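You operate a simulated robot arm through the tools that you are given. There is no shell and no other tool.

You run a simulated robot arm. Do the job below in one go: nothing can be reset, and whatever is moved stays where it is left.

TASK
Fetch the round mould from the MOULDS drawer and put it on the paper sheet on the green mat.
Fine: slide the drawer's catch open first; shut the drawer and slide the catch closed again; the other moulds and catches stay. Where these are worked on the way, their far stop is far enough and under half their travel is too little: moulds drawer.

Only the result counts: the job must be done as asked and must still hold three seconds after the hand-in. Knocking over, shifting, dropping, spilling or breaking anything else fails it. Flat cloth is picked up by pressing the open fingertips on it (5 to 10 N) and closing them slowly along it; thin cloth reads only 2 to 8 mm in the jaws.

THE ROBOT
A 7-joint arm with a fingered hand, fixed in place. Base frame: the origin is on the floor under the middle of its stand, x ahead of it, y to its left, z up. Readings come in cm, rad, newtons and seconds.
It reaches about 122.8 cm from its shoulder. Its first joint turns from -2.007 to 2.007 rad. Payload 5 kg.
The tool frame sits at the grasp point between the pads (the TCP): z along the fingers, y along the line on which they close. The tips reach 3.2 cm beyond it. The gripper opens to 16 cm; its body begins 8.9 cm behind the TCP. The gripper is a hand of 4 fingers: y runs from the thumb to the fingers, the wrist lies at [0, 0, -26.7] in the tool frame, and closing takes about 1.5 s.
Orientation is that of the tool frame in the base frame, as [roll, pitch, yaw] about the fixed x, y, z axes, in that order (R = Rz(yaw) Ry(pitch) Rx(roll)). With the fingers straight down and closing along the base's y, the tool's x points along the base's -x, its y along +y and its z along -z.

THE INTERFACE
- The arm moves only by the tool nudge_tool. Its arguments are lists of equal length, an entry for each row: "dp": the shift along the tool's x, y, z in units of 50 mm (1.0 is 50 mm), a list of three; "turn": the turn, a rotation vector about the tool's x, y, z in units of 8 degrees (1.0 is 8 degrees), a list of three; "jaw": the gripper command, from -1 (fully open) to 1 (shut), values between in proportion. In form: {"dp": [[x, y, z], ...], "turn": [[rx, ry, rz], ...], "jaw": [jaw, ...]}. A call has 1 to 20 rows; each row shifts and turns the commanded pose from where the row before left it, along the tool's axes as they then stand. A call with a number of a shift or a turn outside -1 to 1 is refused whole. Rows are played at 5 a second. More than 5 cm and 0.15 rad between two rows, or a gripper value outside its range, and nothing of the call is played. A pose out of reach is approached as far as the arm can. The call stops where the force on the tool passes 40 N (or 10 N more than at its start, if that is more) or the arm is blocked; 0.2 s more then pass. Each finger travels about 4.5 cm/s and halts on what it meets, pressing with about 30 N; the grip force reading is that of the motor and also rises with nothing between the fingers. The clock runs only during rows and for 0.2 s after the last one: add rows that do not move to give the fingers time. It gives the time, the measured TCP pose, the force on the tool (base axes), the opening and the grip force at its end, in the units of the frame above (readings bear some noise), with the torque about the TCP (base axes, N m) and any sound that the robot's microphone picked up, and new pictures: "show" is both (left out), scene, wrist or none.
- Cameras (640 x 400 px; columns grow to the right, rows downward): "scene" is fixed at [5.07, -49.92, 129.04]; the picture's right is [0.69, -0.72, 0.00], its down [-0.28, -0.27, -0.92] and it looks along [0.67, 0.64, -0.39] (base axes); focal length 317 px, centre (320, 200). "wrist" rides on the gripper at [8, -0.4, -11.4] in the tool frame; the picture's right is [0.05, 1.00, 0.00], its down [-0.82, 0.04, -0.58] and it looks along [-0.58, 0.03, 0.82] (tool axes); focal length 265 px, centre (320, 200). There is no depth. A picture from a camera that has moved, and an enlarged one, comes with that camera's place and axes in the base frame and with its lens.
- move_column(by): slides the trunk up (or, below 0, down) by that many cm; the arm rides with it, the base frame stays. It gives what a move gives, with no picture.
- hand_shape(shape): the hand has 4 fingers and takes this shape, open, in about a second: jaw (thumb against the fingers, like two jaws); tri (thumb and two fingers); tip (a fingertip pinch); poke (one finger out to press); point (the index stretched); flat (the hand flat); cup (the hand cupped); fist (a fist). The gripper value then closes the fingers along that shape, each until it touches; the sizes above hold for jaw. It gives what a move gives, with no picture.
- close_up(camera, box): a new picture of the part [left, top, right, bottom] of that camera's present view, enlarged. It takes no simulated time.
- job_done(): hands the job in; it is judged then, once.

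Places have to be worked out from the pictures, the camera data and where the tool is seen. Open the gripper and draw the arm clear of the work before you hand the job in, unless the task says otherwise.

The tools are called as a command line: name --argument value ..., lists and objects as JSON in quotes. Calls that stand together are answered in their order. nudge_tool: Moves the arm, as the interface text tells. Its arguments: {"type":"object","properties":{"dp":{"type":"array","items":{"type":"array","items":{"type":"number"}}},"turn":{"type":"array","items":{"type":"array","items":{"type":"number"}}},"jaw":{"type":"array","items":{"type":"number"}},"show":{"type":"string","enum":["both","scene","wrist","none"]}},"required":["dp","turn","jaw"]} The other tools are called the same way: move_column (by) moves the trunk up or down; hand_shape (shape) gives the hand a shape; close_up (camera, box) takes an enlarged picture of a part of a camera's view; job_done () hands the job in.

At the start:

```text
time_s: 0.0
tcp_pos: [51.04, 37.38, 107.66]
ee_rot: [3.141, -0.001, 3.141]
contact_force: [0.3, -0.1, 0.4]
torque: [0.04, -0.01, 0.02]
grip_width: 15.98
finger_force: 0.1
shape: jaw
trunk travel left (down, up): [-50.0, 49.0]
```

scene: 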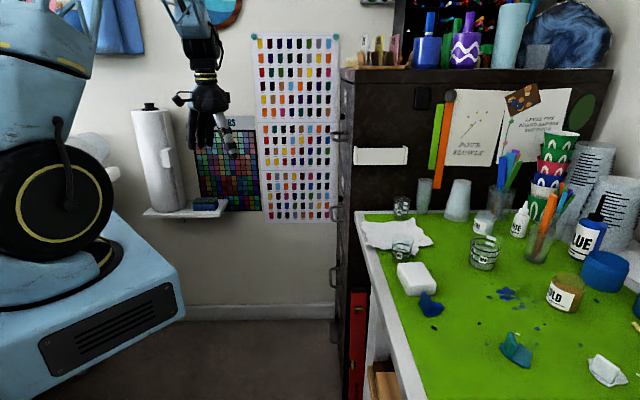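
wrist: 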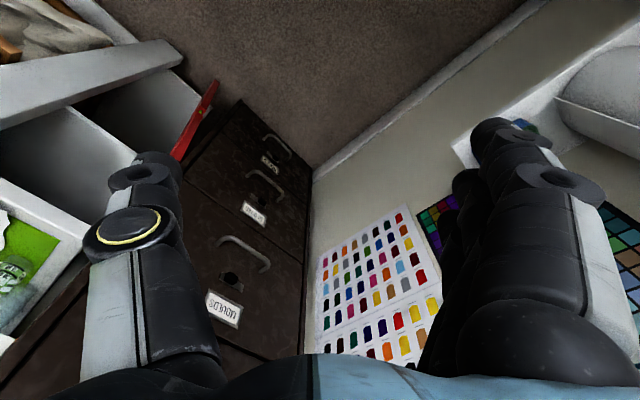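

I'll look closely at the cabinet and desk in both views before moving anything.

close_up --camera "wrist" --box '[160, 80, 340, 380]'

close_up --camera "scene" --box '[320, 60, 440, 260]'

close_up --camera "scene" --box '[350, 180, 640, 400]'

```text
1.33 times, centred on (250, 230) of wrist
camera zoom: at [43.01, 37.06, 119.0], right [-0.05, 1.0, 0.0], down [0.82, 0.04, 0.58], along [0.58, 0.03, -0.82], focal length 354 px, centre (413, 160)
```

zoom: 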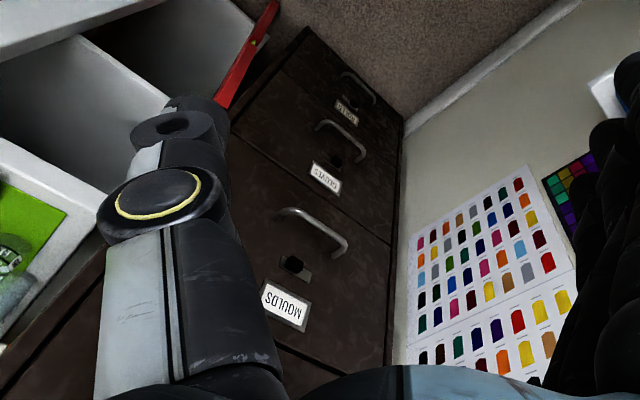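

```text
2.00 times, centred on (380, 160) of scene
camera zoom: at [5.07, -49.92, 129.04], right [0.69, -0.72, 0.0], down [-0.28, -0.27, -0.92], along [0.67, 0.64, -0.39], focal length 634 px, centre (200, 280)
```

zoom: 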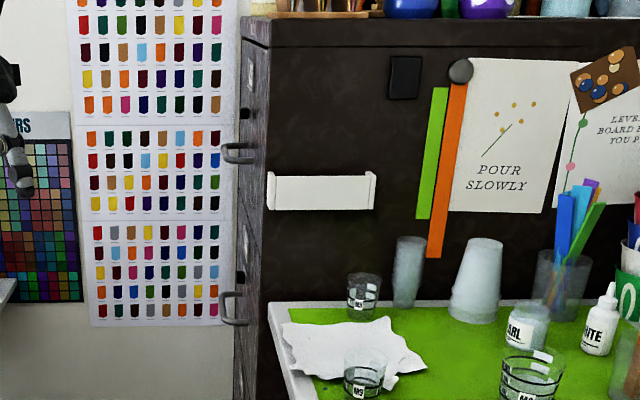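

```text
1.82 times, centred on (495, 290) of scene
camera zoom: at [5.07, -49.92, 129.04], right [0.69, -0.72, 0.0], down [-0.28, -0.27, -0.92], along [0.67, 0.64, -0.39], focal length 576 px, centre (2, 36)
```

zoom: 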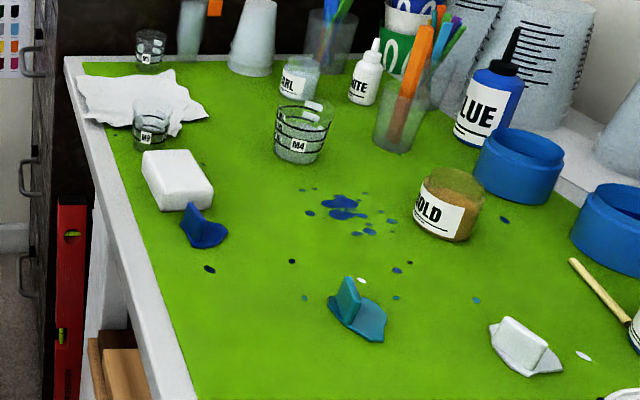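

The MOULDS drawer seems to be the second drawer down. Its front faces roughly (-0.7, +0.7), with the handle near (91, 21, 75). I'll turn the hand toward that face and tilt it so the wrist camera can see the catch.

nudge_tool --dp '[[0, 0, 0], [0, 0, 0], [0, 0, 0], [0, 0, 0], [0, 0, 0], [0, 0, 0], [0, 0, 0], [0, 0, 0], [0, 0, 0], [0, 0, 0], [0, 0, 0], [0, 0, 0], [0, 0, 0]]' --turn '[[0, 0, 0.917], [0, 0, 0.917], [0, 0, 0.917], [0, 0, 0.917], [0, 0, 0.917], [0, 0, 0.917], [0, -0.94, 0], [0, -0.94, 0], [0, -0.94, 0], [0, -0.94, 0], [0, -0.94, 0], [0, -0.94, 0], [0, 0, 0]]' --jaw '[-1, -1, -1, -1, -1, -1, -1, -1, -1, -1, -1, -1, -1]'

```text
time_s: 2.8
tcp_pos: [50.94, 37.39, 107.76]
ee_rot: [-3.14, 0.789, 2.374]
contact_force: [0.1, -1.2, -0.6]
torque: [-0.03, -0.02, 0.02]
grip_width: 15.99
finger_force: 0.0
shape: jaw
trunk travel left (down, up): [-50.0, 49.0]
camera wrist: at [40.88, 46.72, 109.96], right [0.67, 0.74, -0.04], down [0.15, -0.08, 0.99], along [0.73, -0.66, -0.17], focal length 265 px, centre (320, 200)
```

scene: 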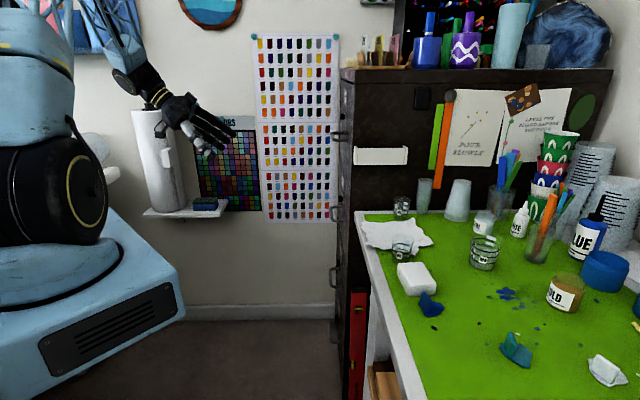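
wrist: 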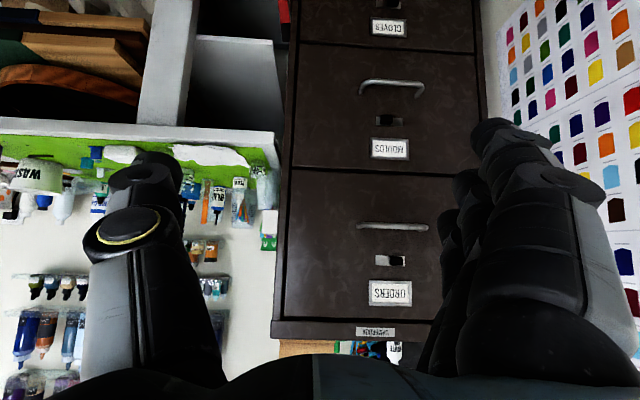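

The drawer front is now nearly square to the camera, upside down, with ORDERS, MOULDS and GLOVES visible. I'll zoom in on the catches to see how they slide.

close_up --camera "wrist" --box '[330, 60, 450, 170]'

close_up --camera "wrist" --box '[330, 210, 450, 320]'

close_up --camera "wrist" --box '[260, 0, 500, 150]'

```text
3.64 times, centred on (390, 115) of wrist
camera zoom: at [40.88, 46.72, 109.96], right [0.67, 0.74, -0.04], down [0.15, -0.08, 0.99], along [0.73, -0.66, -0.17], focal length 965 px, centre (66, 509)
```

zoom: 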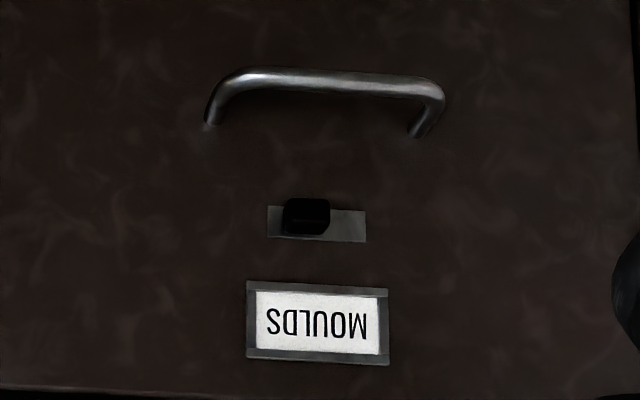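

```text
3.64 times, centred on (390, 265) of wrist
camera zoom: at [40.88, 46.72, 109.96], right [0.67, 0.74, -0.04], down [0.15, -0.08, 0.99], along [0.73, -0.66, -0.17], focal length 965 px, centre (66, -36)
```

zoom: 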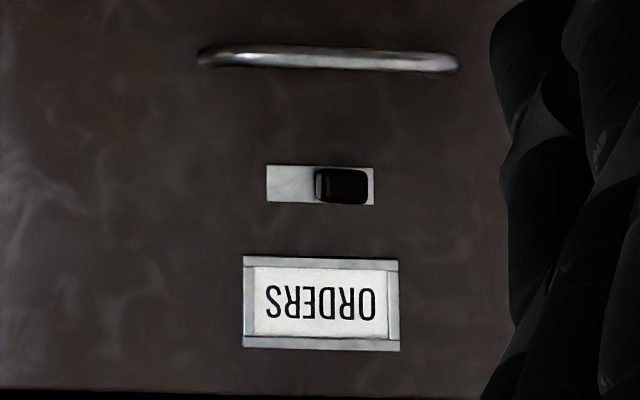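

```text
2.67 times, centred on (380, 75) of wrist
camera zoom: at [40.88, 46.72, 109.96], right [0.67, 0.74, -0.04], down [0.15, -0.08, 0.99], along [0.73, -0.66, -0.17], focal length 708 px, centre (160, 533)
```

zoom: 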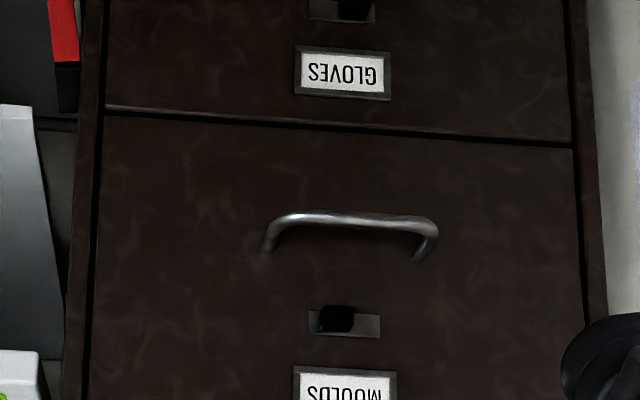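

The MOULDS knob sits at the -h (desk-side) end of a slot about 6 cm wide, so it has to slide about 3 cm toward the wall. I'll try the poke shape and find where its fingertip sits.

hand_shape --shape "poke"

close_up --camera "wrist" --box '[0, 0, 640, 400]'

close_up --camera "scene" --box '[100, 40, 280, 180]'

```text
time_s: 3.7
tcp_pos: [51.01, 37.42, 107.72]
ee_rot: [-3.141, 0.787, 2.375]
contact_force: [0.5, 0.1, 0.4]
torque: [-0.02, -0.02, -0.01]
grip_width: 0.0
finger_force: 0.1
shape: poke
trunk travel left (down, up): [-50.0, 49.0]
```

```text
1.00 times, centred on (320, 200) of wrist (not enlarged: the box is as wide or as high as the picture)
camera zoom: at [40.88, 46.72, 109.97], right [0.67, 0.74, -0.04], down [0.15, -0.08, 0.99], along [0.73, -0.66, -0.17], focal length 265 px, centre (320, 200)
```

zoom: 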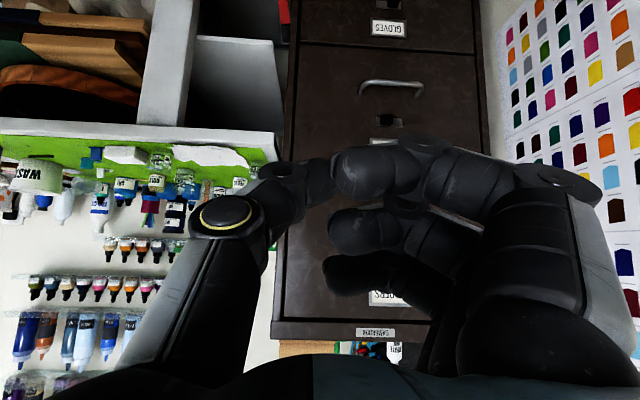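

```text
2.86 times, centred on (190, 110) of scene
camera zoom: at [5.07, -49.92, 129.04], right [0.69, -0.72, 0.0], down [-0.28, -0.27, -0.92], along [0.67, 0.64, -0.39], focal length 906 px, centre (691, 457)
```

zoom: 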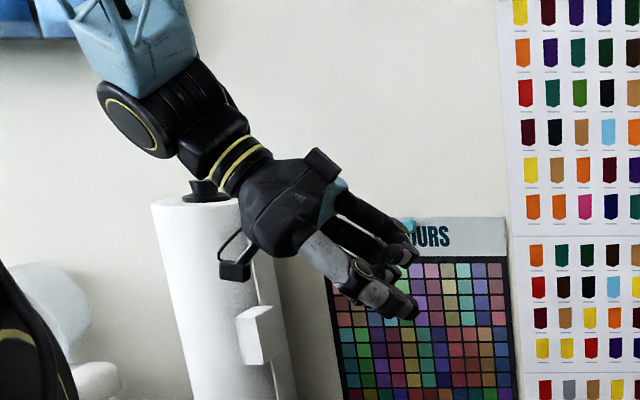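

The poke shape leaves the index bent against the thumb. I'll compare it with the point shape.

hand_shape --shape "point"

close_up --camera "wrist" --box '[0, 0, 640, 400]'

close_up --camera "scene" --box '[100, 40, 280, 180]'

```text
time_s: 4.6
tcp_pos: [50.87, 37.35, 107.69]
ee_rot: [3.14, 0.786, 2.374]
contact_force: [0.9, 0.4, 0.6]
torque: [-0.02, -0.01, 0.03]
grip_width: 15.23
finger_force: 0.0
shape: point
trunk travel left (down, up): [-50.0, 49.0]
```

```text
1.00 times, centred on (320, 200) of wrist (not enlarged: the box is as wide or as high as the picture)
camera zoom: at [40.88, 46.72, 109.97], right [0.67, 0.74, -0.04], down [0.15, -0.08, 0.99], along [0.73, -0.66, -0.17], focal length 265 px, centre (320, 200)
```

zoom: 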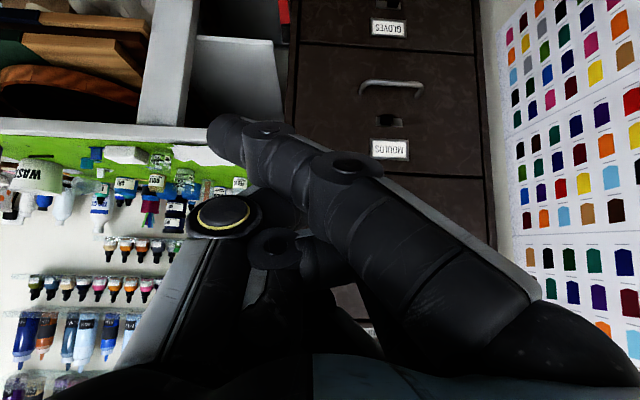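

```text
2.86 times, centred on (190, 110) of scene
camera zoom: at [5.07, -49.92, 129.04], right [0.69, -0.72, 0.0], down [-0.28, -0.27, -0.92], along [0.67, 0.64, -0.39], focal length 906 px, centre (691, 457)
```

zoom: 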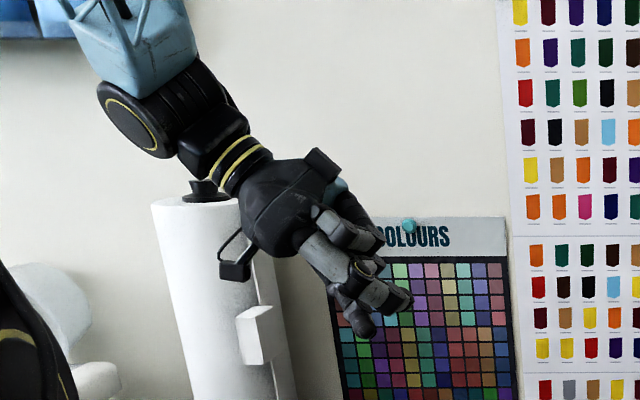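

The point finger runs diagonally, so the plain jaw is easier to aim. I'll put the knob between thumb and fingers and push it with the thumb. I measure the face normal at d=(0.697,-0.717), the face at d·p≈49, the knob near h≈78.6, z≈82.8, and the handle bar at z≈76. Next I go back to jaw and move to a standoff in front of the catch.

hand_shape --shape "jaw"

nudge_tool --dp '[[0, 0, 0], [0, 0, 0], [0, 0, 0], [0, 0, 0], [0, 0, 0], [0, 0, 0], [0.469, 0.376, 0.564], [0.469, 0.376, 0.564], [0.469, 0.376, 0.564], [0.469, 0.376, 0.564], [0.469, 0.376, 0.564], [0.469, 0.376, 0.564], [0.469, 0.376, 0.564], [0.469, 0.376, 0.564], [0.469, 0.376, 0.564], [0, 0, 0], [0, 0, 0]]' --turn '[[0.162, 0, 0.161], [0, -0.873, 0], [0, -0.873, 0], [0, -0.873, 0], [0, -0.873, 0], [0, -0.873, 0], [0, 0, 0], [0, 0, 0], [0, 0, 0], [0, 0, 0], [0, 0, 0], [0, 0, 0], [0, 0, 0], [0, 0, 0], [0, 0, 0], [0, 0, 0], [0, 0, 0]]' --jaw '[-1, -1, -1, -1, -1, -1, -0.5, -0.2, 0.125, 0.125, 0.125, 0.125, 0.125, 0.125, 0.125, 0.125, 0.125]'

```text
time_s: 5.5
tcp_pos: [51.05, 37.35, 107.75]
ee_rot: [3.14, 0.787, 2.373]
contact_force: [-0.5, 0.4, -0.4]
torque: [-0.01, -0.03, 0.0]
grip_width: 15.99
finger_force: 0.0
shape: jaw
trunk travel left (down, up): [-50.0, 49.0]
```

```text
time_s: 9.1
tcp_pos: [77.97, 33.99, 82.55]
ee_rot: [-3.141, 1.396, 2.345]
contact_force: [0.7, -0.9, 0.0]
torque: [0.03, 0.05, 0.04]
grip_width: 7.08
finger_force: 0.0
shape: jaw
trunk travel left (down, up): [-50.0, 49.0]
camera wrist: at [68.98, 42.72, 76.6], right [0.71, 0.7, -0.05], down [-0.27, 0.34, 0.9], along [0.65, -0.63, 0.43], focal length 265 px, centre (320, 200)
```

scene: 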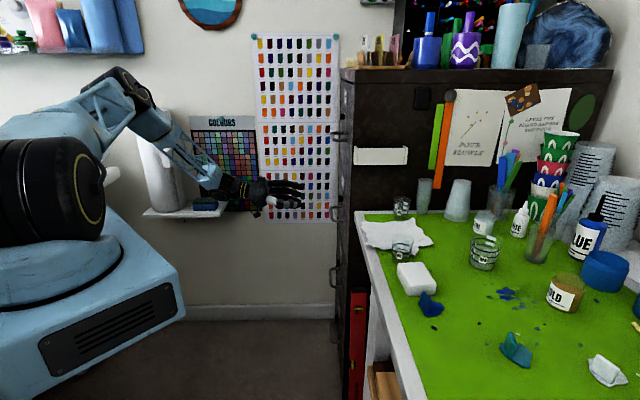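
wrist: 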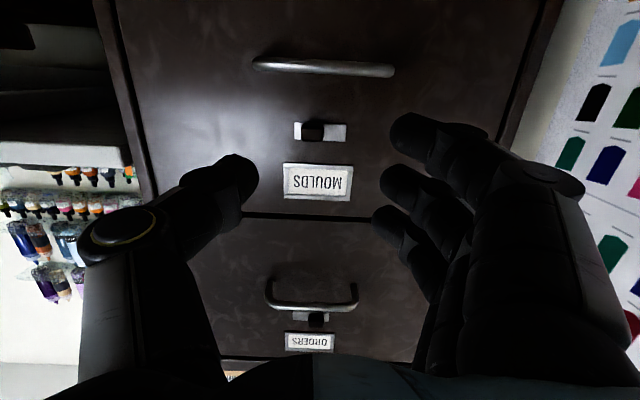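

The hand is in place about 15 cm in front of the drawer with a 7 cm opening, and the knob lies between thumb and fingers. I'll zoom in to fix the knob's position and how far it sticks out.

close_up --camera "wrist" --box '[240, 40, 400, 140]'

close_up --camera "scene" --box '[230, 150, 390, 250]'

close_up --camera "wrist" --box '[260, 110, 360, 170]'

```text
4.00 times, centred on (320, 90) of wrist
camera zoom: at [68.98, 42.72, 76.6], right [0.71, 0.7, -0.05], down [-0.27, 0.34, 0.9], along [0.65, -0.63, 0.43], focal length 1062 px, centre (320, 640)
```

zoom: 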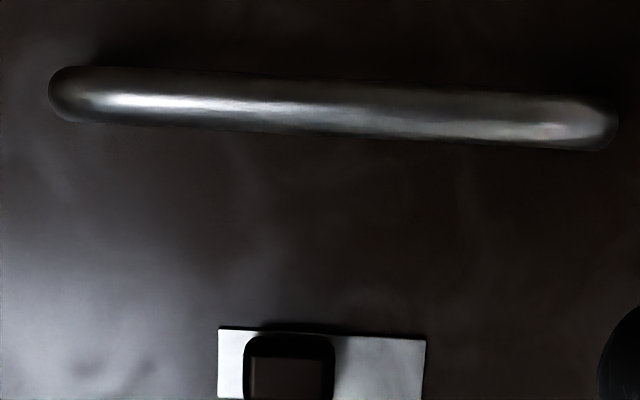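

```text
4.00 times, centred on (310, 200) of scene
camera zoom: at [5.07, -49.92, 129.04], right [0.69, -0.72, 0.0], down [-0.28, -0.27, -0.92], along [0.67, 0.64, -0.39], focal length 1268 px, centre (360, 200)
```

zoom: 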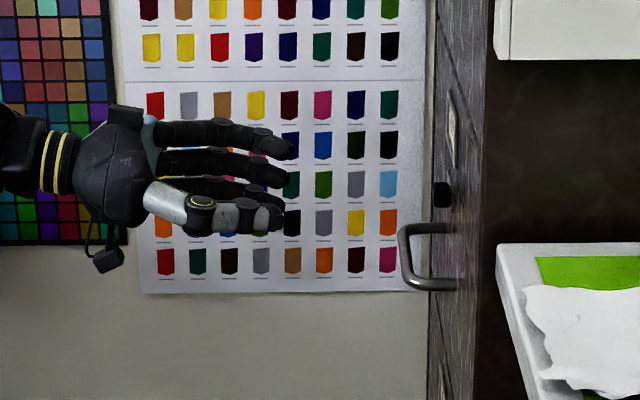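

```text
6.40 times, centred on (310, 140) of wrist
camera zoom: at [68.98, 42.72, 76.6], right [0.71, 0.7, -0.05], down [-0.27, 0.34, 0.9], along [0.65, -0.63, 0.43], focal length 1699 px, centre (384, 584)
```

zoom: 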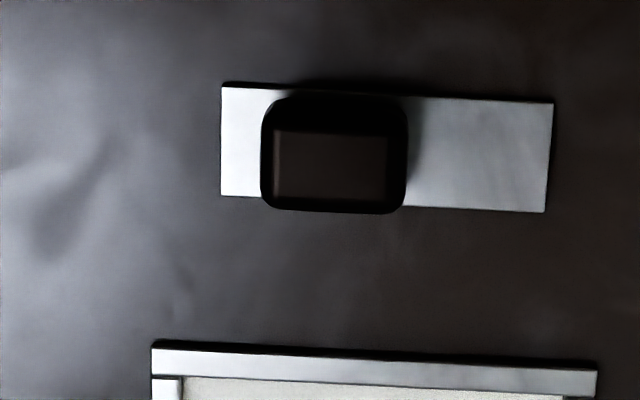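

The knob measures about 2.5 cm wide, centred at h≈78.9, z≈82.6, and sticks out roughly 1.8 cm. It has about 2 cm of travel toward +h. I'll advance 11 cm straight toward the face and check.

nudge_tool --dp '[[-0.095, 0, 0.5425], [-0.095, 0, 0.5425], [-0.095, 0, 0.5425], [-0.095, 0, 0.5425], [0, 0, 0]]' --turn '[[0, 0, 0], [0, 0, 0], [0, 0, 0], [0, 0, 0], [0, 0, 0]]' --jaw '[0.125, 0.125, 0.125, 0.125, 0.125]'

close_up --camera "scene" --box '[270, 150, 390, 240]'

```text
time_s: 10.3
tcp_pos: [85.6, 26.03, 82.73]
ee_rot: [3.141, 1.396, 2.34]
contact_force: [0.5, -0.1, -0.9]
torque: [0.01, -0.02, 0.0]
grip_width: 7.09
finger_force: 0.1
shape: jaw
trunk travel left (down, up): [-50.0, 49.0]
camera wrist: at [76.66, 34.89, 76.64], right [0.71, 0.7, -0.05], down [-0.27, 0.34, 0.9], along [0.65, -0.63, 0.43], focal length 265 px, centre (320, 200)
```

scene: 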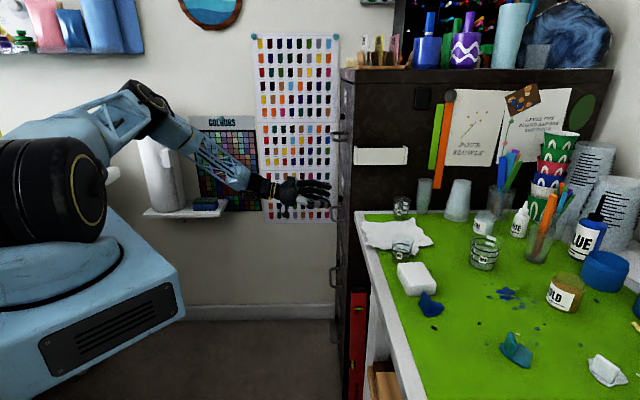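
wrist: 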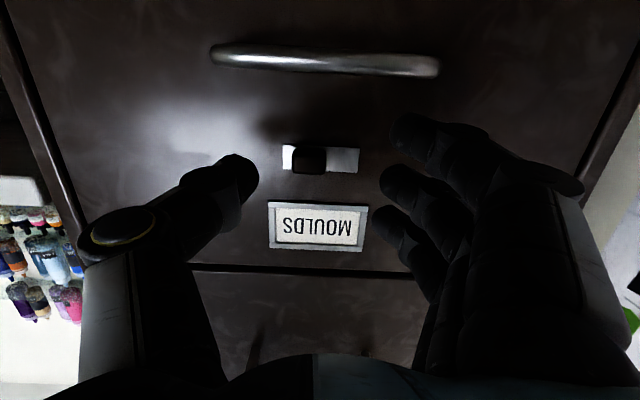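

```text
4.44 times, centred on (330, 195) of scene
camera zoom: at [5.07, -49.92, 129.04], right [0.69, -0.72, 0.0], down [-0.28, -0.27, -0.92], along [0.67, 0.64, -0.39], focal length 1409 px, centre (276, 222)
```

zoom: 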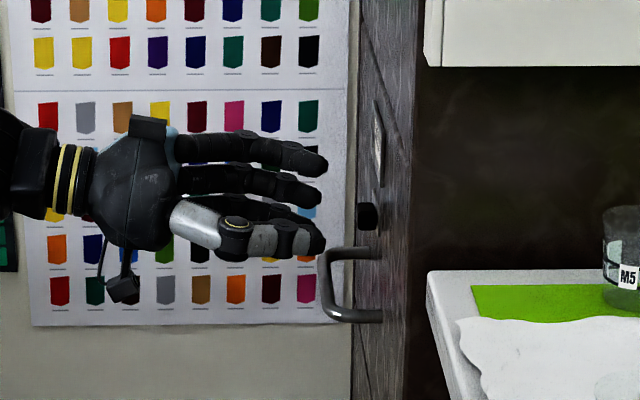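

I'm at d≈41 and the tips should be about 5 cm from the face. I'll zoom in to confirm the distance from the two views.

close_up --camera "wrist" --box '[230, 110, 390, 210]'

```text
4.00 times, centred on (310, 160) of wrist
camera zoom: at [76.66, 34.89, 76.64], right [0.71, 0.7, -0.05], down [-0.27, 0.34, 0.9], along [0.65, -0.63, 0.43], focal length 1062 px, centre (360, 360)
```

zoom: 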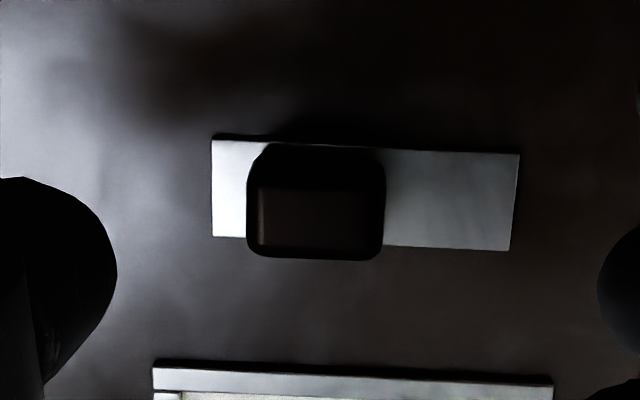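

The face comes out at d≈48.8 and the catch plate at z≈82.6. I'll move in about 4 cm and down 0.6 cm, which keeps the ring finger below the label frame and leaves the tips about 0.7 cm off the face.

nudge_tool --dp '[[-0.005, 0, 0.26], [-0.005, 0, 0.26], [-0.01, 0, 0.26], [0, 0, 0]]' --turn '[[0, 0, 0], [0, 0, 0], [0, 0, 0], [0, 0, 0]]' --jaw '[0.125, 0.125, 0.125, 0.125]'

close_up --camera "scene" --box '[290, 160, 380, 230]'

close_up --camera "wrist" --box '[220, 100, 420, 240]'

```text
time_s: 11.3
tcp_pos: [88.25, 23.26, 81.89]
ee_rot: [-3.139, 1.396, 2.346]
contact_force: [0.1, 0.0, -0.1]
torque: [-0.02, 0.06, -0.02]
grip_width: 7.08
finger_force: 0.1
shape: jaw
trunk travel left (down, up): [-50.0, 49.0]
camera wrist: at [79.29, 32.07, 75.99], right [0.71, 0.7, -0.05], down [-0.27, 0.34, 0.9], along [0.65, -0.63, 0.43], focal length 265 px, centre (320, 200)
```

scene: 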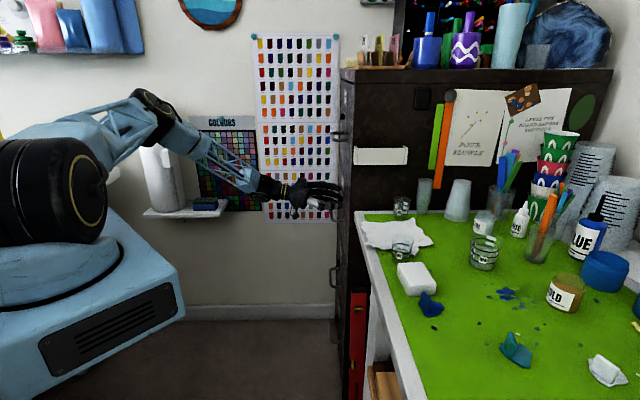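
wrist: 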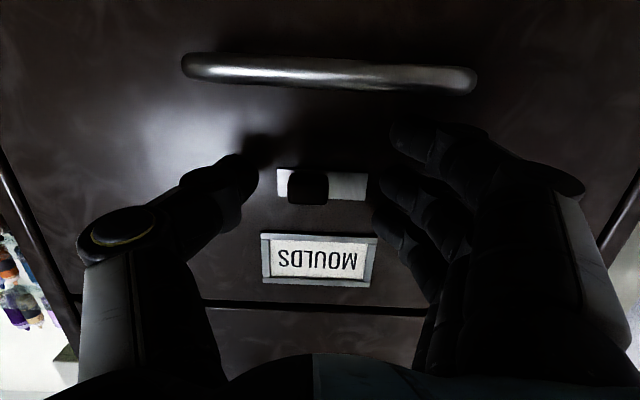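

```text
5.71 times, centred on (335, 195) of scene
camera zoom: at [5.07, -49.92, 129.04], right [0.69, -0.72, 0.0], down [-0.28, -0.27, -0.92], along [0.67, 0.64, -0.39], focal length 1811 px, centre (234, 229)
```

zoom: 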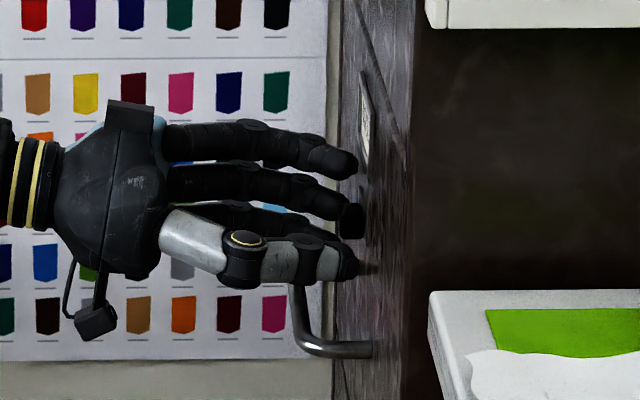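

```text
2.86 times, centred on (320, 170) of wrist
camera zoom: at [79.29, 32.07, 75.99], right [0.71, 0.7, -0.05], down [-0.27, 0.34, 0.9], along [0.65, -0.63, 0.43], focal length 758 px, centre (320, 286)
```

zoom: 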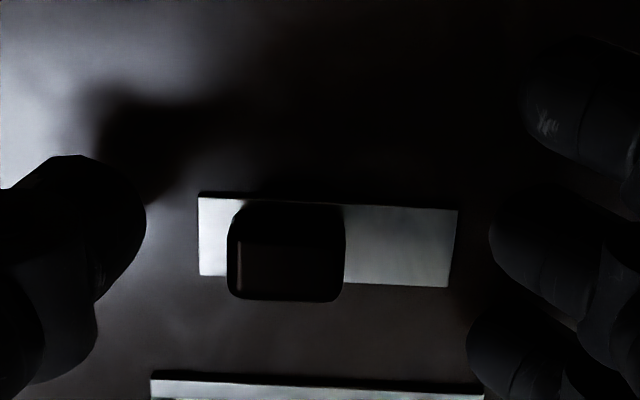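

No contact yet. The tips are about 0.7 cm off the face, and the thumb lines up with the knob, about 1.8 cm to its -h side. I'll slide sideways toward +h to meet the knob.

nudge_tool --dp '[[-0.007, 0.1, 0.04], [0, 0.1, 0], [0, 0.1, 0], [0, 0.08, 0], [0, 0.08, 0], [0, 0, 0]]' --turn '[[0, 0, 0], [0, 0, 0], [0, 0, 0], [0, 0, 0], [0, 0, 0], [0, 0, 0]]' --jaw '[0.125, 0.125, 0.125, 0.125, 0.125, 0.125]' --show "wrist"

close_up --camera "wrist" --box '[220, 100, 420, 240]'

```text
time_s: 12.7
tcp_pos: [90.09, 24.65, 81.94]
ee_rot: [-3.14, 1.399, 2.343]
contact_force: [-6.4, 1.9, 0.4]
torque: [-0.05, -0.18, 0.09]
grip_width: 7.03
finger_force: 0.1
shape: jaw
trunk travel left (down, up): [-50.0, 49.0]
camera wrist: at [81.06, 33.55, 75.99], right [0.71, 0.7, -0.05], down [-0.27, 0.34, 0.9], along [0.65, -0.63, 0.43], focal length 265 px, centre (320, 200)
```

wrist: 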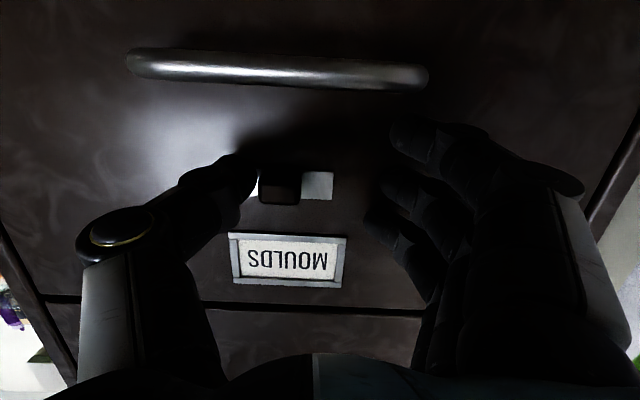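

```text
2.86 times, centred on (320, 170) of wrist
camera zoom: at [81.06, 33.55, 75.99], right [0.71, 0.7, -0.05], down [-0.27, 0.34, 0.9], along [0.65, -0.63, 0.43], focal length 758 px, centre (320, 286)
```

zoom: 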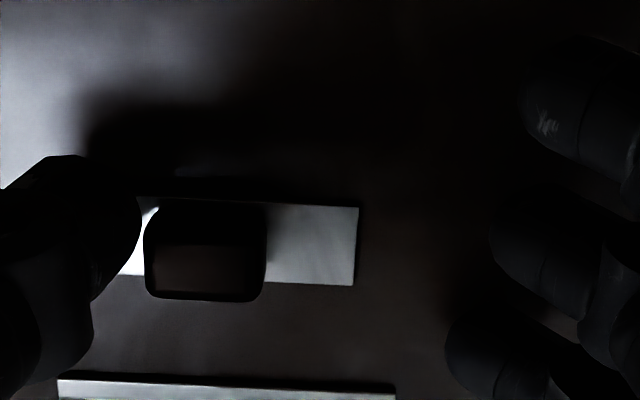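

The thumb has reached the knob and already moved it about 0.6 cm, with light force. The tips are brushing the face a little, so I'll back off 0.2 cm while pushing on toward +h.

nudge_tool --dp '[[0.007, 0.04, -0.04], [0, 0.06, 0], [0, 0.06, 0], [0, 0.06, 0], [0, 0, 0]]' --turn '[[0, 0, 0], [0, 0, 0], [0, 0, 0], [0, 0, 0], [0, 0, 0]]' --jaw '[0.125, 0.125, 0.125, 0.125, 0.125]' --show "wrist"

close_up --camera "wrist" --box '[220, 100, 420, 240]'

```text
time_s: 13.9
tcp_pos: [90.79, 25.55, 82.06]
ee_rot: [-3.141, 1.396, 2.344]
contact_force: [0.0, -0.3, -0.4]
torque: [0.0, -0.05, 0.02]
grip_width: 7.03
finger_force: 0.1
shape: jaw
trunk travel left (down, up): [-50.0, 49.0]
camera wrist: at [81.76, 34.41, 75.99], right [0.71, 0.7, -0.05], down [-0.27, 0.34, 0.9], along [0.65, -0.63, 0.43], focal length 265 px, centre (320, 200)
```

wrist: 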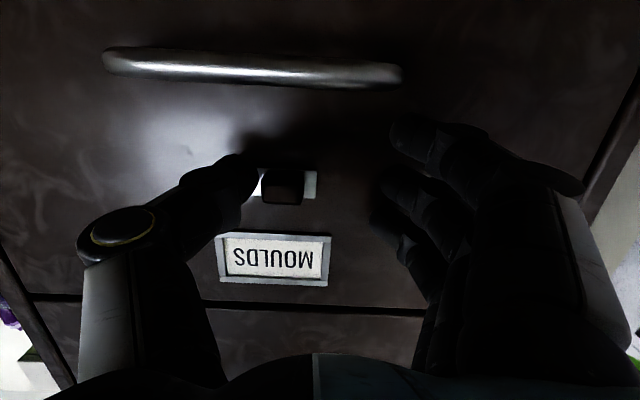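

```text
2.86 times, centred on (320, 170) of wrist
camera zoom: at [81.76, 34.41, 75.99], right [0.71, 0.7, -0.05], down [-0.27, 0.34, 0.9], along [0.65, -0.63, 0.43], focal length 758 px, centre (320, 286)
```

zoom: 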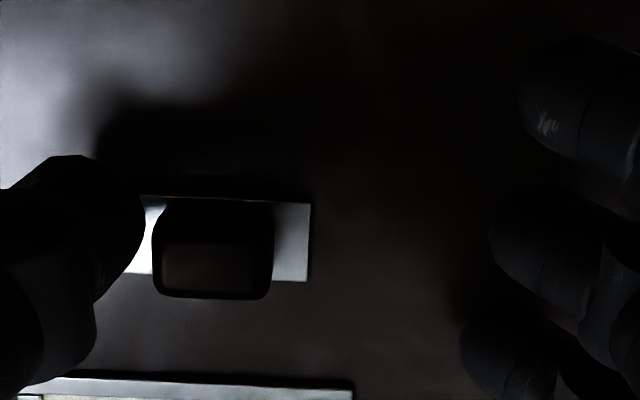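

The knob is now near h≈80.8, about 1.9 cm from where it started. I'll push a little further to feel for the end stop.

nudge_tool --dp '[[0, 0.04, 0], [0, 0.04, 0], [0, 0.04, 0], [0, 0.03, 0], [0, 0, 0]]' --turn '[[0, 0, 0], [0, 0, 0], [0, 0, 0], [0, 0, 0], [0, 0, 0]]' --jaw '[0.125, 0.125, 0.125, 0.125, 0.125]' --show "wrist"

close_up --camera "wrist" --box '[220, 100, 420, 240]'

```text
time_s: 15.1
tcp_pos: [91.31, 26.11, 81.98]
ee_rot: [-3.14, 1.396, 2.345]
contact_force: [-3.6, 0.3, 0.7]
torque: [-0.07, -0.01, -0.05]
grip_width: 5.44
finger_force: 0.0
shape: jaw
trunk travel left (down, up): [-50.0, 49.0]
camera wrist: at [82.3, 34.93, 75.97], right [0.71, 0.7, -0.05], down [-0.27, 0.34, 0.9], along [0.65, -0.63, 0.43], focal length 265 px, centre (320, 200)
```

wrist: 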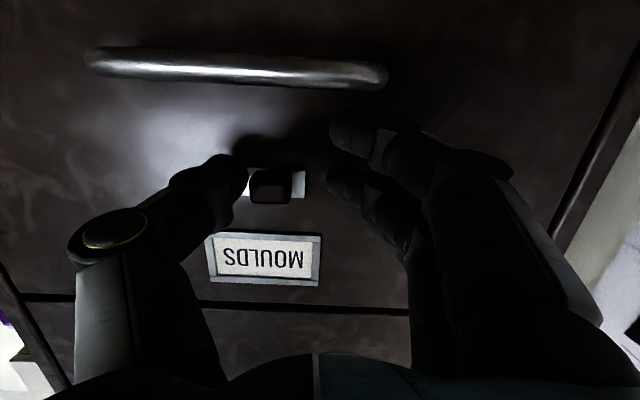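

```text
2.86 times, centred on (320, 170) of wrist
camera zoom: at [82.3, 34.93, 75.97], right [0.71, 0.7, -0.05], down [-0.27, 0.34, 0.9], along [0.65, -0.63, 0.43], focal length 758 px, centre (320, 286)
```

zoom: 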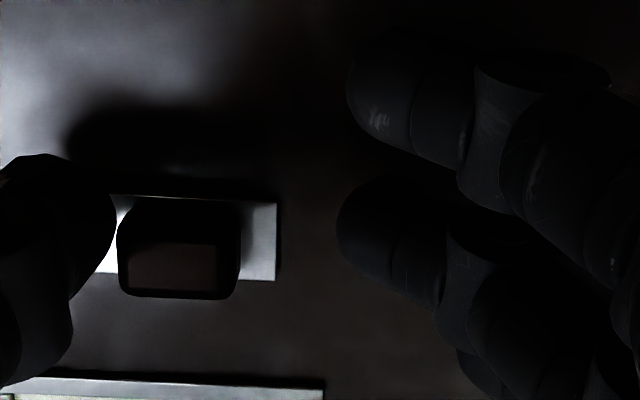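

The opening dropped to 5.4 cm and the knob stopped at h≈80.9, so the catch is at its far stop. I'll ease off sideways and back straight out, then check that the knob stays put.

nudge_tool --dp '[[0, -0.1, 0], [0, -0.06, 0], [0.1, 0, -0.55], [0.1, 0, -0.55], [0.15, 0, -0.84], [0, 0, 0]]' --turn '[[0, 0, 0], [0, 0, 0], [0, 0, 0], [0, 0, 0], [0, 0, 0], [0, 0, 0]]' --jaw '[0.125, 0.125, 0.125, 0.125, 0.125, 0.125]' --show "wrist"

close_up --camera "wrist" --box '[200, 60, 400, 200]'

```text
time_s: 16.5
tcp_pos: [83.92, 32.61, 82.09]
ee_rot: [-3.139, 1.398, 2.343]
contact_force: [0.8, -0.1, -0.5]
torque: [0.03, 0.01, -0.01]
grip_width: 1.5
finger_force: 30.2
shape: jaw
trunk travel left (down, up): [-50.0, 49.0]
camera wrist: at [74.94, 41.45, 75.98], right [0.71, 0.7, -0.05], down [-0.27, 0.34, 0.9], along [0.65, -0.63, 0.43], focal length 265 px, centre (320, 200)
```

wrist: 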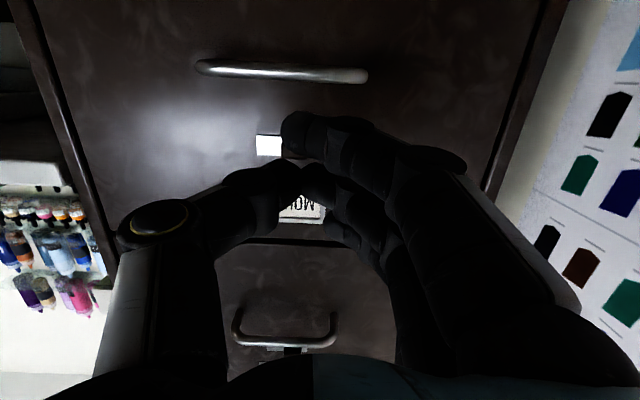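

```text
2.86 times, centred on (300, 130) of wrist
camera zoom: at [74.94, 41.45, 75.98], right [0.71, 0.7, -0.05], down [-0.27, 0.34, 0.9], along [0.65, -0.63, 0.43], focal length 758 px, centre (377, 400)
```

zoom: 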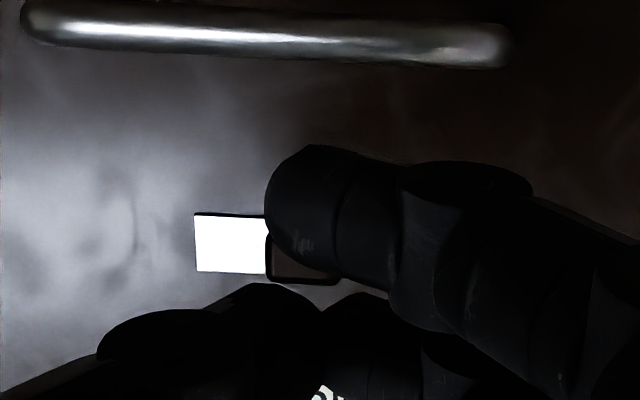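

The knob stayed at the +h end of its slot, so the catch is open. The fingers closed on themselves after that contact, so I'll reopen them. I'll also level the hand and roll it -90° so it can take the horizontal handle bar, with the camera on the -h side away from the wall.

nudge_tool --dp '[[0, 0, -0.3], [0, 0, 0], [0, 0, 0], [0, 0, 0], [0, 0, 0], [0, 0, 0], [0, 0, 0], [0, 0, 0], [0, 0, 0], [0, 0, 0], [0, 0, 0], [0, 0, 0], [0, 0, 0], [0, 0, 0], [0, 0, 0], [0, 0, 0]]' --turn '[[0, 0, 0], [0, -0.625, 0], [0, -0.625, 0], [0, 0, -0.9375], [0, 0, -0.9375], [0, 0, -0.9375], [0, 0, -0.9375], [0, 0, -0.9375], [0, 0, -0.9375], [0, 0, -0.9375], [0, 0, -0.9375], [0, 0, -0.9375], [0, 0, -0.9375], [0, 0, -0.9375], [0, 0, -0.9375], [0, 0, 0]]' --jaw '[-0.5, -0.5, -0.5, -0.5, -0.5, -0.3, -0.1, 0.1, 0.1, 0.1, 0.1, 0.1, 0.1, 0.1, 0.1, 0.1]'

```text
time_s: 19.9
tcp_pos: [82.8, 33.76, 82.05]
ee_rot: [-1.571, -0.001, -2.37]
contact_force: [0.3, 0.8, -0.8]
torque: [-0.01, 0.02, -0.02]
grip_width: 7.27
finger_force: 0.0
shape: jaw
trunk travel left (down, up): [-50.0, 49.0]
camera wrist: at [69.22, 36.33, 82.56], right [-0.04, -0.04, -1.0], down [0.18, 0.98, -0.04], along [0.98, -0.18, -0.03], focal length 265 px, centre (320, 200)
```

scene: 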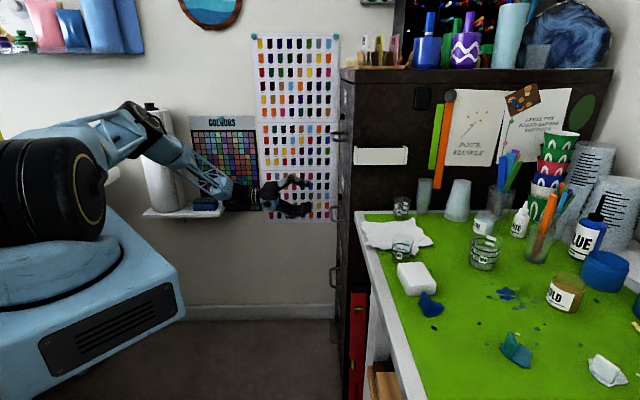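
wrist: 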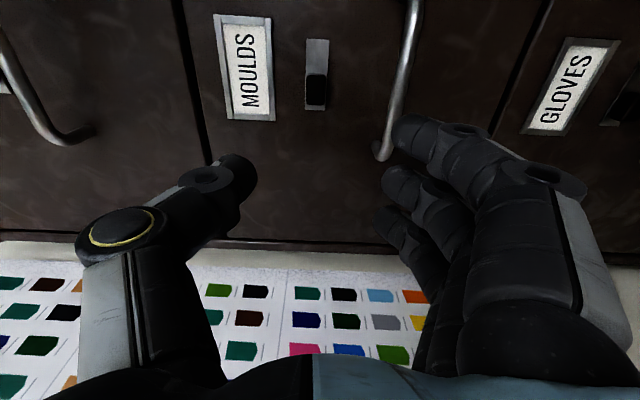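

Orientation is right: x=-h, z=d. The catch knob shows at the open end of its slot. I'll zoom in to measure the handle bar's height.

close_up --camera "wrist" --box '[280, 0, 480, 170]'

close_up --camera "scene" --box '[240, 150, 380, 240]'

```text
2.35 times, centred on (380, 85) of wrist
camera zoom: at [69.22, 36.33, 82.56], right [-0.04, -0.04, -1.0], down [0.18, 0.98, -0.04], along [0.98, -0.18, -0.03], focal length 624 px, centre (179, 471)
```

zoom: 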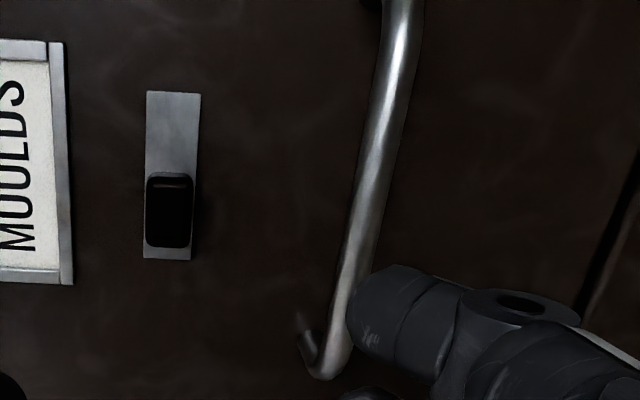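

```text
4.44 times, centred on (310, 195) of scene
camera zoom: at [5.07, -49.92, 129.04], right [0.69, -0.72, 0.0], down [-0.28, -0.27, -0.92], along [0.67, 0.64, -0.39], focal length 1409 px, centre (364, 222)
```

zoom: 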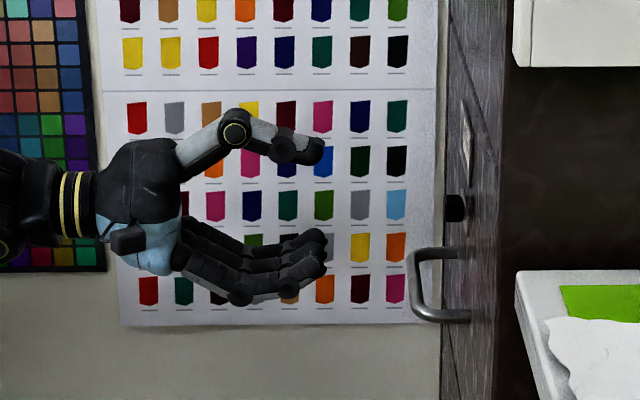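

The bar sits at z≈76.0 and h≈73–86. I'll centre the hand on it, set a 5.5 cm opening, and advance 8 cm.

nudge_tool --dp '[[0.207, 0.403, 0], [0.207, 0.403, 0], [0.207, 0.403, 0], [0, 0, 0.4], [0, 0, 0.4], [0, 0, 0.4], [0, 0, 0.4], [0, 0, 0]]' --turn '[[0, 0, 0], [0, 0, 0], [0, 0, 0], [0, 0, 0], [0, 0, 0], [0, 0, 0], [0, 0, 0], [0, 0, 0]]' --jaw '[0.31, 0.31, 0.31, 0.31, 0.31, 0.31, 0.31, 0.31]' --show "wrist"

close_up --camera "scene" --box '[270, 160, 380, 240]'

```text
time_s: 21.7
tcp_pos: [86.26, 25.92, 76.08]
ee_rot: [-1.571, 0.0, -2.369]
contact_force: [0.0, 0.2, 0.1]
torque: [-0.03, 0.04, 0.03]
grip_width: 5.55
finger_force: 0.0
shape: jaw
trunk travel left (down, up): [-50.0, 49.0]
camera wrist: at [72.58, 28.44, 76.41], right [-0.04, -0.04, -1.0], down [0.18, 0.98, -0.04], along [0.98, -0.18, -0.03], focal length 265 px, centre (320, 200)
```

wrist: 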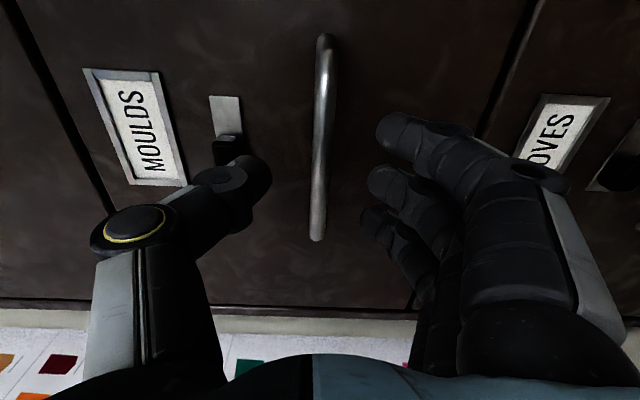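

```text
5.00 times, centred on (325, 200) of scene
camera zoom: at [5.07, -49.92, 129.04], right [0.69, -0.72, 0.0], down [-0.28, -0.27, -0.92], along [0.67, 0.64, -0.39], focal length 1585 px, centre (295, 200)
```

zoom: 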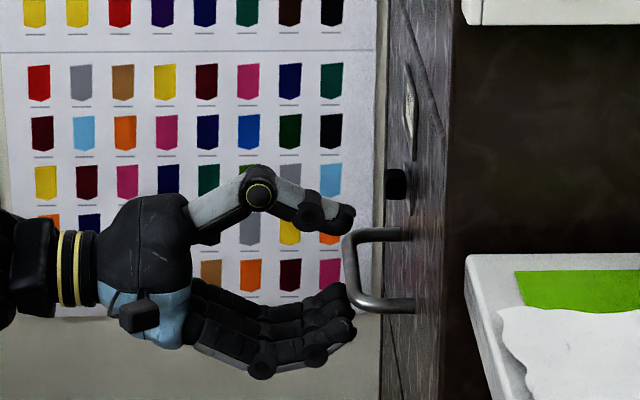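

The bar is nicely straddled by thumb and fingers. I'll narrow to 4.5 cm so the thumb stays clear of the knob, advance 2.2 cm more, and then close on the bar.

nudge_tool --dp '[[0, 0, 0], [0, 0, 0], [0, 0, 0.22], [0, 0, 0.22], [0, 0, 0], [0, 0, 0], [0, 0, 0], [0, 0, 0], [0, 0, 0], [0, 0, 0], [0, 0, 0]]' --turn '[[0, 0, 0], [0, 0, 0], [0, 0, 0], [0, 0, 0], [0, 0, 0], [0, 0, 0], [0, 0, 0], [0, 0, 0], [0, 0, 0], [0, 0, 0], [0, 0, 0]]' --jaw '[0.44, 0.44, 0.44, 0.44, 0.44, 1, 1, 1, 1, 1, 1]' --show "wrist"

close_up --camera "scene" --box '[270, 160, 380, 240]'

```text
time_s: 24.1
tcp_pos: [87.65, 24.26, 76.12]
ee_rot: [-1.571, -0.001, -2.371]
contact_force: [-1.5, -0.1, 1.7]
torque: [0.01, 0.02, -0.02]
grip_width: 0.03
finger_force: 30.3
shape: jaw
trunk travel left (down, up): [-50.0, 49.0]
camera wrist: at [74.04, 26.92, 76.47], right [-0.04, -0.04, -1.0], down [0.18, 0.98, -0.04], along [0.98, -0.18, -0.03], focal length 265 px, centre (320, 200)
```

wrist: 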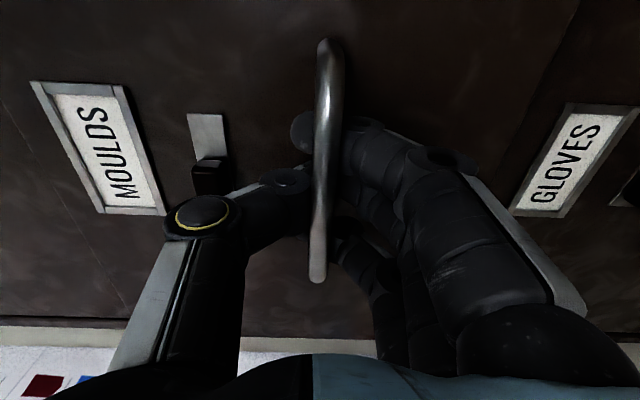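

```text
5.00 times, centred on (325, 200) of scene
camera zoom: at [5.07, -49.92, 129.04], right [0.69, -0.72, 0.0], down [-0.28, -0.27, -0.92], along [0.67, 0.64, -0.39], focal length 1585 px, centre (295, 200)
```

zoom: 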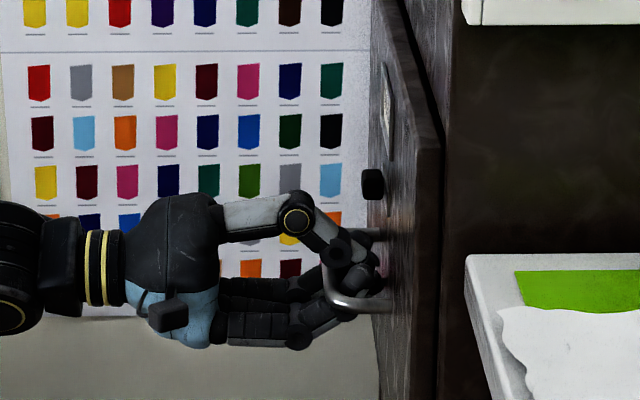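

The fingers wrapped behind the bar and the drawer has already crept out about 2 cm, so the catch is released. I'll pull straight back slowly, 10 cm first.

nudge_tool --dp '[[0, 0, -0.2], [0, 0, -0.3], [0, 0, -0.3], [0, 0, -0.3], [0, 0, -0.3], [0, 0, -0.3], [0, 0, -0.3]]' --turn '[[0, 0, 0], [0, 0, 0], [0, 0, 0], [0, 0, 0], [0, 0, 0], [0, 0, 0], [0, 0, 0]]' --jaw '[1, 1, 1, 1, 1, 1, 1]'

```text
time_s: 25.7
tcp_pos: [80.59, 31.44, 76.08]
ee_rot: [-1.571, -0.001, -2.371]
contact_force: [-5.4, -1.2, 1.5]
torque: [0.03, 0.06, -0.01]
grip_width: 0.0
finger_force: 30.5
shape: jaw
trunk travel left (down, up): [-50.0, 49.0]
camera wrist: at [67.01, 34.15, 76.47], right [-0.04, -0.04, -1.0], down [0.18, 0.98, -0.04], along [0.98, -0.18, -0.03], focal length 265 px, centre (320, 200)
```

scene: 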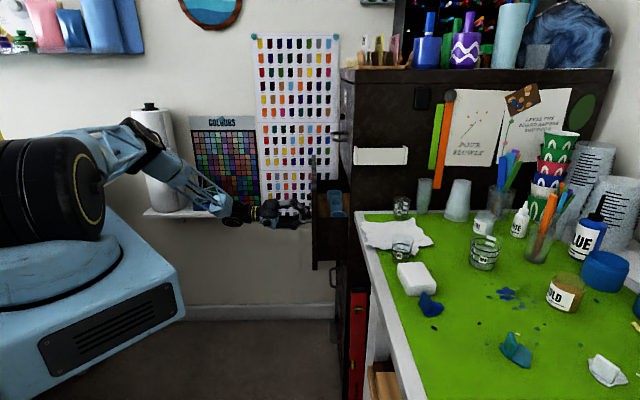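
wrist: 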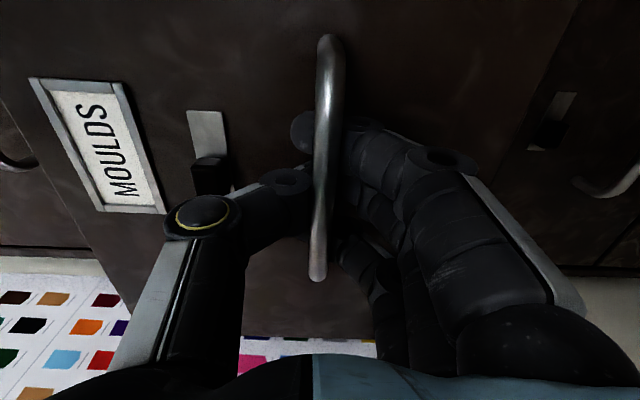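

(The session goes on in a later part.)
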